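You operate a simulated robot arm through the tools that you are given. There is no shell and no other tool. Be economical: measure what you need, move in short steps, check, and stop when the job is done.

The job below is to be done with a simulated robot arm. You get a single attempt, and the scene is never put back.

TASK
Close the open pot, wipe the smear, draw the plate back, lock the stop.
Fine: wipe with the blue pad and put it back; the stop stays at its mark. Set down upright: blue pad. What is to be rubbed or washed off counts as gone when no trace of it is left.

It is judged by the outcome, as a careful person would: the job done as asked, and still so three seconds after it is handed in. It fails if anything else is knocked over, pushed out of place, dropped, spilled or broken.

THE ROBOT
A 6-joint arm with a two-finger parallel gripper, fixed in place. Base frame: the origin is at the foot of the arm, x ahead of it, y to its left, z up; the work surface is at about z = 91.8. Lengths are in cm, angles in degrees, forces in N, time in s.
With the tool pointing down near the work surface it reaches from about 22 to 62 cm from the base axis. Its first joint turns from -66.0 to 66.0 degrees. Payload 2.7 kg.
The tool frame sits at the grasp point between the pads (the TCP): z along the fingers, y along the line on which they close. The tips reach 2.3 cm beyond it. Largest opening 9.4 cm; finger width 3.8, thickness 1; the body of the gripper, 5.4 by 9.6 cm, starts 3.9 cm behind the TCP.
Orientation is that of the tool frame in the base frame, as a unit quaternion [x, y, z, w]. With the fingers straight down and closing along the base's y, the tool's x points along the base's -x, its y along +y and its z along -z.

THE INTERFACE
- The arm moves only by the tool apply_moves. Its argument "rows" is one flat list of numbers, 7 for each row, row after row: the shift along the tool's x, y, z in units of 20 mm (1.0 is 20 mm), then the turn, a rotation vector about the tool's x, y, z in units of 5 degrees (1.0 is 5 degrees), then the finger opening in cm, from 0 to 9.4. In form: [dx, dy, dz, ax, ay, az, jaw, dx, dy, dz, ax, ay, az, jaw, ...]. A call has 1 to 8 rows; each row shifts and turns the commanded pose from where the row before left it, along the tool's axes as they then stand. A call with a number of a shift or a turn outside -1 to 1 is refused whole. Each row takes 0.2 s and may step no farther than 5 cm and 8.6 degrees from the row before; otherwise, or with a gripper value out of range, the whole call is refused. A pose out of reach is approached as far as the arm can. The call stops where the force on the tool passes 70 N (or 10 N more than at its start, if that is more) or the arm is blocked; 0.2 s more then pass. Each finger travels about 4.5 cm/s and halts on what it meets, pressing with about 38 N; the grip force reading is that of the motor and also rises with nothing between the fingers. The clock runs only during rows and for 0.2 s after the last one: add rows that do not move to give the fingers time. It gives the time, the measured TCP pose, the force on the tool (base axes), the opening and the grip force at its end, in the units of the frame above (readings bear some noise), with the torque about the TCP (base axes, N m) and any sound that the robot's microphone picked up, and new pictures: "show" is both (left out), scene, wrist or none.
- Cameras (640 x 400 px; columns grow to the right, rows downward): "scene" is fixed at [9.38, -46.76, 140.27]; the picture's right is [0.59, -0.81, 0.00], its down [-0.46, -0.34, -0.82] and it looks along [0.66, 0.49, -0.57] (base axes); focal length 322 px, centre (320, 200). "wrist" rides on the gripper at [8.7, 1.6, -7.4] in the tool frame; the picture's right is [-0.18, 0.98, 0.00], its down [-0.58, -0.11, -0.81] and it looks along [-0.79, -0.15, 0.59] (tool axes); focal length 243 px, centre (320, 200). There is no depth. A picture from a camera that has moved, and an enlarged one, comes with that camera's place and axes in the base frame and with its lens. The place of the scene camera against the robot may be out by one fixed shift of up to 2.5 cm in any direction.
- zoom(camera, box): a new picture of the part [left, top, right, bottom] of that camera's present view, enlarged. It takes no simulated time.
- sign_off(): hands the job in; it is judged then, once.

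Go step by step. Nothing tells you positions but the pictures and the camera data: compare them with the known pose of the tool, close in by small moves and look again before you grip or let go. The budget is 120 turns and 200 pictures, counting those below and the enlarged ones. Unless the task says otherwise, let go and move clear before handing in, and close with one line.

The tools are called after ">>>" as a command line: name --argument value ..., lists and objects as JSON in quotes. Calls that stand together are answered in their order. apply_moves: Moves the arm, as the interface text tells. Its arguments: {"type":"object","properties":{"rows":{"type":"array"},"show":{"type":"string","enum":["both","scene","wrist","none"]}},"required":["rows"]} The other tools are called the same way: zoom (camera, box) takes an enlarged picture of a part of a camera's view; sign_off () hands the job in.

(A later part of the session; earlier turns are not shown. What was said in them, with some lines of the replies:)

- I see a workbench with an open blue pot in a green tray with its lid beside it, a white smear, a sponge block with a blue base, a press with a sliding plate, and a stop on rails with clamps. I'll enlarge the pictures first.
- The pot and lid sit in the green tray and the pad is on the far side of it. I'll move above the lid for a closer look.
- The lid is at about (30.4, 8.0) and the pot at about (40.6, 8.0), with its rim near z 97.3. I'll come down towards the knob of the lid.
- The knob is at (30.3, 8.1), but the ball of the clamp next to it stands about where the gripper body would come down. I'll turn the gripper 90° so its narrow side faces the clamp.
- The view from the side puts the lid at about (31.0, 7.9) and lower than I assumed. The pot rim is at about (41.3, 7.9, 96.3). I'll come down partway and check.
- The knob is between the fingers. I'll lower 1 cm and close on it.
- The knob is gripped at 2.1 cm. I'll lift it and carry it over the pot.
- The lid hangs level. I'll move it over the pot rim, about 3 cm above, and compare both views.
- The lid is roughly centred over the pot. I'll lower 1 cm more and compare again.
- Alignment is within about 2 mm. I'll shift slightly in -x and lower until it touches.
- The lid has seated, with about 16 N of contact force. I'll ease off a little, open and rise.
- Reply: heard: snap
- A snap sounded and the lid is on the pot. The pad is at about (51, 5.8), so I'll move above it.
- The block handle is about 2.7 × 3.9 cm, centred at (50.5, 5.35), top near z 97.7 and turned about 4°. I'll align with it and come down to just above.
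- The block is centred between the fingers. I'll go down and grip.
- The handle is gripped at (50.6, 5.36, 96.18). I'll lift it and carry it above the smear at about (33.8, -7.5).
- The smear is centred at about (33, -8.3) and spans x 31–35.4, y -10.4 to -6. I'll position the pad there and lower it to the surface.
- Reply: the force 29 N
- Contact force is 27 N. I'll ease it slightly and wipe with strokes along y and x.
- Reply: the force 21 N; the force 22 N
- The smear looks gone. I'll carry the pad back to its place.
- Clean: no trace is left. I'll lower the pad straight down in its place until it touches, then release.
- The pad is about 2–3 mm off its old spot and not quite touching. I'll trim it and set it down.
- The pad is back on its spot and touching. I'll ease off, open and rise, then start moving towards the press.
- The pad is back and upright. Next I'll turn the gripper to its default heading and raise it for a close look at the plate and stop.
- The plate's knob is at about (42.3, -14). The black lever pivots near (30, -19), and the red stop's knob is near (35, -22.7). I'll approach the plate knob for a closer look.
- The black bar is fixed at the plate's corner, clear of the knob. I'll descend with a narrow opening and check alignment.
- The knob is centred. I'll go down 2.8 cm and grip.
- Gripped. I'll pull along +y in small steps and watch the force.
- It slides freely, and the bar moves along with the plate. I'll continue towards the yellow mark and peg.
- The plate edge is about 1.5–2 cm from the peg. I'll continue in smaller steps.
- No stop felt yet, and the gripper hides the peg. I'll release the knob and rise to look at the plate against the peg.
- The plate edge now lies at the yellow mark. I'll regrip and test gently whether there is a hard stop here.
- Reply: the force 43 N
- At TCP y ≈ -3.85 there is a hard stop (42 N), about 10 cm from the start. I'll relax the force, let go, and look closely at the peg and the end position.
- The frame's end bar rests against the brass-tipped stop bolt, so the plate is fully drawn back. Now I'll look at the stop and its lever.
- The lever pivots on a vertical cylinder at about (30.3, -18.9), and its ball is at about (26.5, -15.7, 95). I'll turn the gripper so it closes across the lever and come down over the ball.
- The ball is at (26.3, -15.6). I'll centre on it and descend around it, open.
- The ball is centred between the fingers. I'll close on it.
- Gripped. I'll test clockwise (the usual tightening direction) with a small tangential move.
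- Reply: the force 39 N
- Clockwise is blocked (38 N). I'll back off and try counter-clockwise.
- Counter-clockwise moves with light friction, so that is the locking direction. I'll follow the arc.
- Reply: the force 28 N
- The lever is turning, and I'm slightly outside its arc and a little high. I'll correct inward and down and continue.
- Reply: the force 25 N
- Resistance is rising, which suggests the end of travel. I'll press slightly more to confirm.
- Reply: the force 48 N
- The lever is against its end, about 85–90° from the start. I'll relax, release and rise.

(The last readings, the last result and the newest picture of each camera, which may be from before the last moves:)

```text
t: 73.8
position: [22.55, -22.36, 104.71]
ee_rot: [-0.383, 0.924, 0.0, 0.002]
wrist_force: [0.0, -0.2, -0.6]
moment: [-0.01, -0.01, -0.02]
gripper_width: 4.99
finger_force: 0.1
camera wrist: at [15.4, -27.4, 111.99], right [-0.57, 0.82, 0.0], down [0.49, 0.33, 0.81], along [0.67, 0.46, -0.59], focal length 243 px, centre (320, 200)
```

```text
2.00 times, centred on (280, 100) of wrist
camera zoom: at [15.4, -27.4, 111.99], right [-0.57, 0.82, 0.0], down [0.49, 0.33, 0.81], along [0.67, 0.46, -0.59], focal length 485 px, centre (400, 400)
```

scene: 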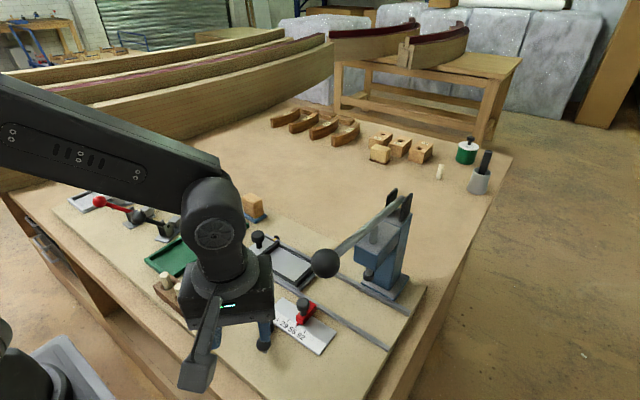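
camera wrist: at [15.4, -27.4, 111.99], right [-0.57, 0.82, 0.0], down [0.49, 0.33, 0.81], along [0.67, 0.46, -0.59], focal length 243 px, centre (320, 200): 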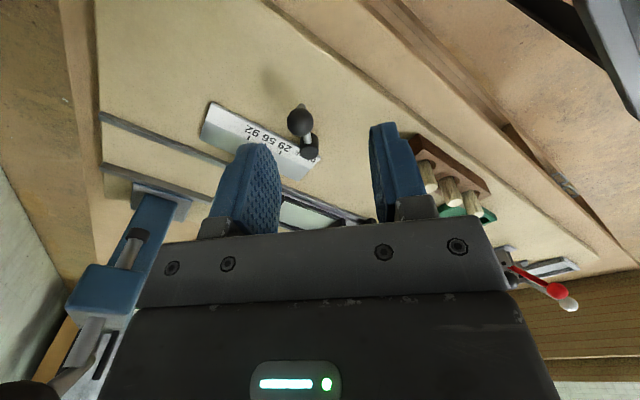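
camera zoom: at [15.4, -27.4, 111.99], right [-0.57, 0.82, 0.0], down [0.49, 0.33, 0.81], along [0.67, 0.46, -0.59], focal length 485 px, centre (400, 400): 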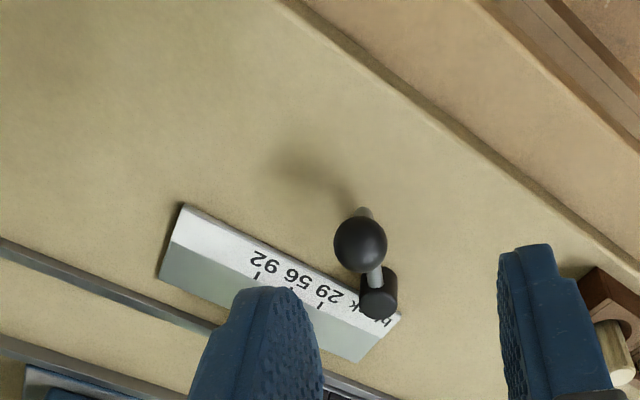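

The stop still points at 56 and the lever has swung to its other end. I'll rise and move clear for a final check.

>>> apply_moves --rows '[0, 0, -1, 0, 0, 0, 5, 0, 0, -1, 0, 0, 0, 5, 0, 0, -1, 0, 0, 0, 5, 0, 0, -1, 0, 0, 0, 5, -1, 1, -0.5, 0, 0, 0, 5, -1, 1, 0, 0, 0, 0, 5, -1, 1, 0, 0, 0, 0, 5, -1, 1, 0, 0, 0, 0, 5]' --show "none"

>>> apply_moves --rows '[-1, 1, 0, 0, 0, 0, 5, -1, 1, 0, 0, 0, 0, 5, -1, 1, 0, 0, 0, 0, 5, -1, 1, 0, 0, 0, 0, 5]'

>>> zoom --camera "scene" --box '[200, 200, 360, 360]'

>>> zoom --camera "scene" --box '[220, 280, 340, 360]'

>>> zoom --camera "scene" --box '[235, 215, 305, 265]'

```text
t: 75.6
position: [22.62, -11.02, 113.7]
ee_rot: [-0.383, 0.924, 0.0, 0.001]
wrist_force: [0.7, -0.5, 0.2]
moment: [0.06, -0.04, -0.01]
gripper_width: 5.02
finger_force: 0.1
```

```text
t: 76.6
position: [22.63, 0.27, 113.57]
ee_rot: [-0.383, 0.924, 0.0, 0.001]
wrist_force: [0.5, 0.7, 0.2]
moment: [0.02, 0.03, 0.0]
gripper_width: 4.98
finger_force: 0.1
camera wrist: at [15.39, -4.76, 120.96], right [-0.56, 0.83, 0.0], down [0.49, 0.33, 0.81], along [0.67, 0.46, -0.59], focal length 243 px, centre (320, 200)
```

scene: 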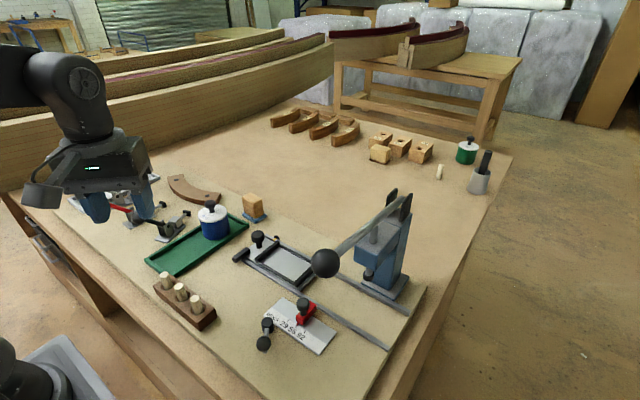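
wrist: 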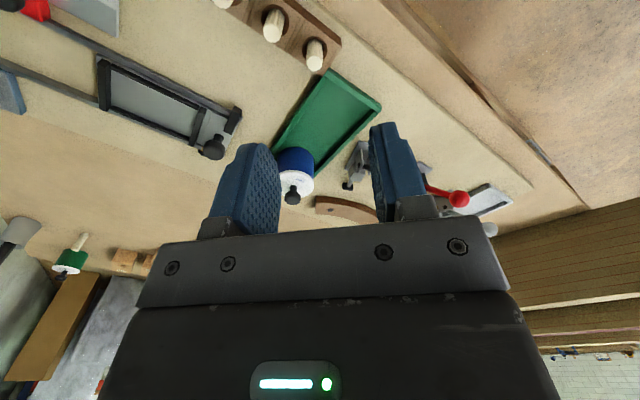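

```text
2.50 times, centred on (280, 280) of scene
camera zoom: at [9.38, -46.76, 140.27], right [0.59, -0.81, 0.0], down [-0.46, -0.34, -0.82], along [0.66, 0.49, -0.57], focal length 806 px, centre (420, 0)
```

zoom: 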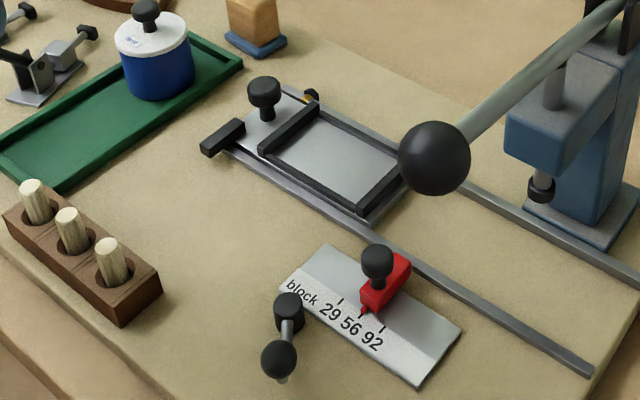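

```text
5.00 times, centred on (280, 320) of scene
camera zoom: at [9.38, -46.76, 140.27], right [0.59, -0.81, 0.0], down [-0.46, -0.34, -0.82], along [0.66, 0.49, -0.57], focal length 1612 px, centre (520, -400)
```

zoom: 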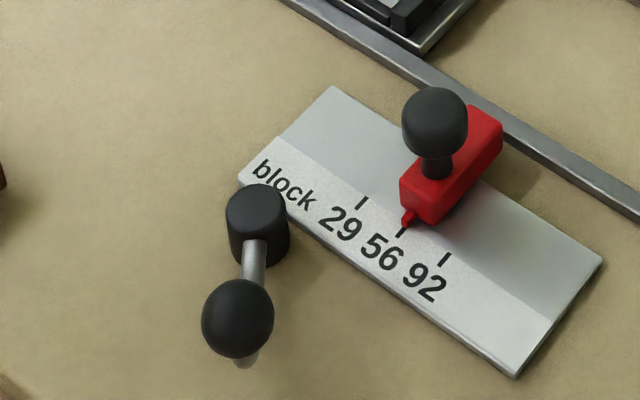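

```text
8.00 times, centred on (270, 240) of scene
camera zoom: at [9.38, -46.76, 140.27], right [0.59, -0.81, 0.0], down [-0.46, -0.34, -0.82], along [0.66, 0.49, -0.57], focal length 2579 px, centre (720, -120)
```

zoom: 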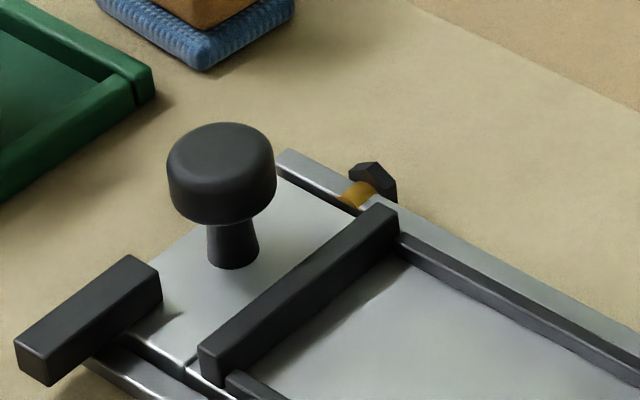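

The lid is on, the smear is gone, the pad is back upright, the plate rests against its back stop, and the lever is thrown with the stop still at 56. Nothing else was disturbed and the arm is clear, so I'm handing in.

>>> sign_off

```text
The job is handed in.
```

The job is handed in: the pot is closed, the smear is wiped off, and the blue pad is back upright in its place. The plate is drawn back to its end stop, and the lock lever is turned to its far end with the stop still at 56. I took that far end as the locked position because the lever would not turn the other way; nothing clicked to confirm it.
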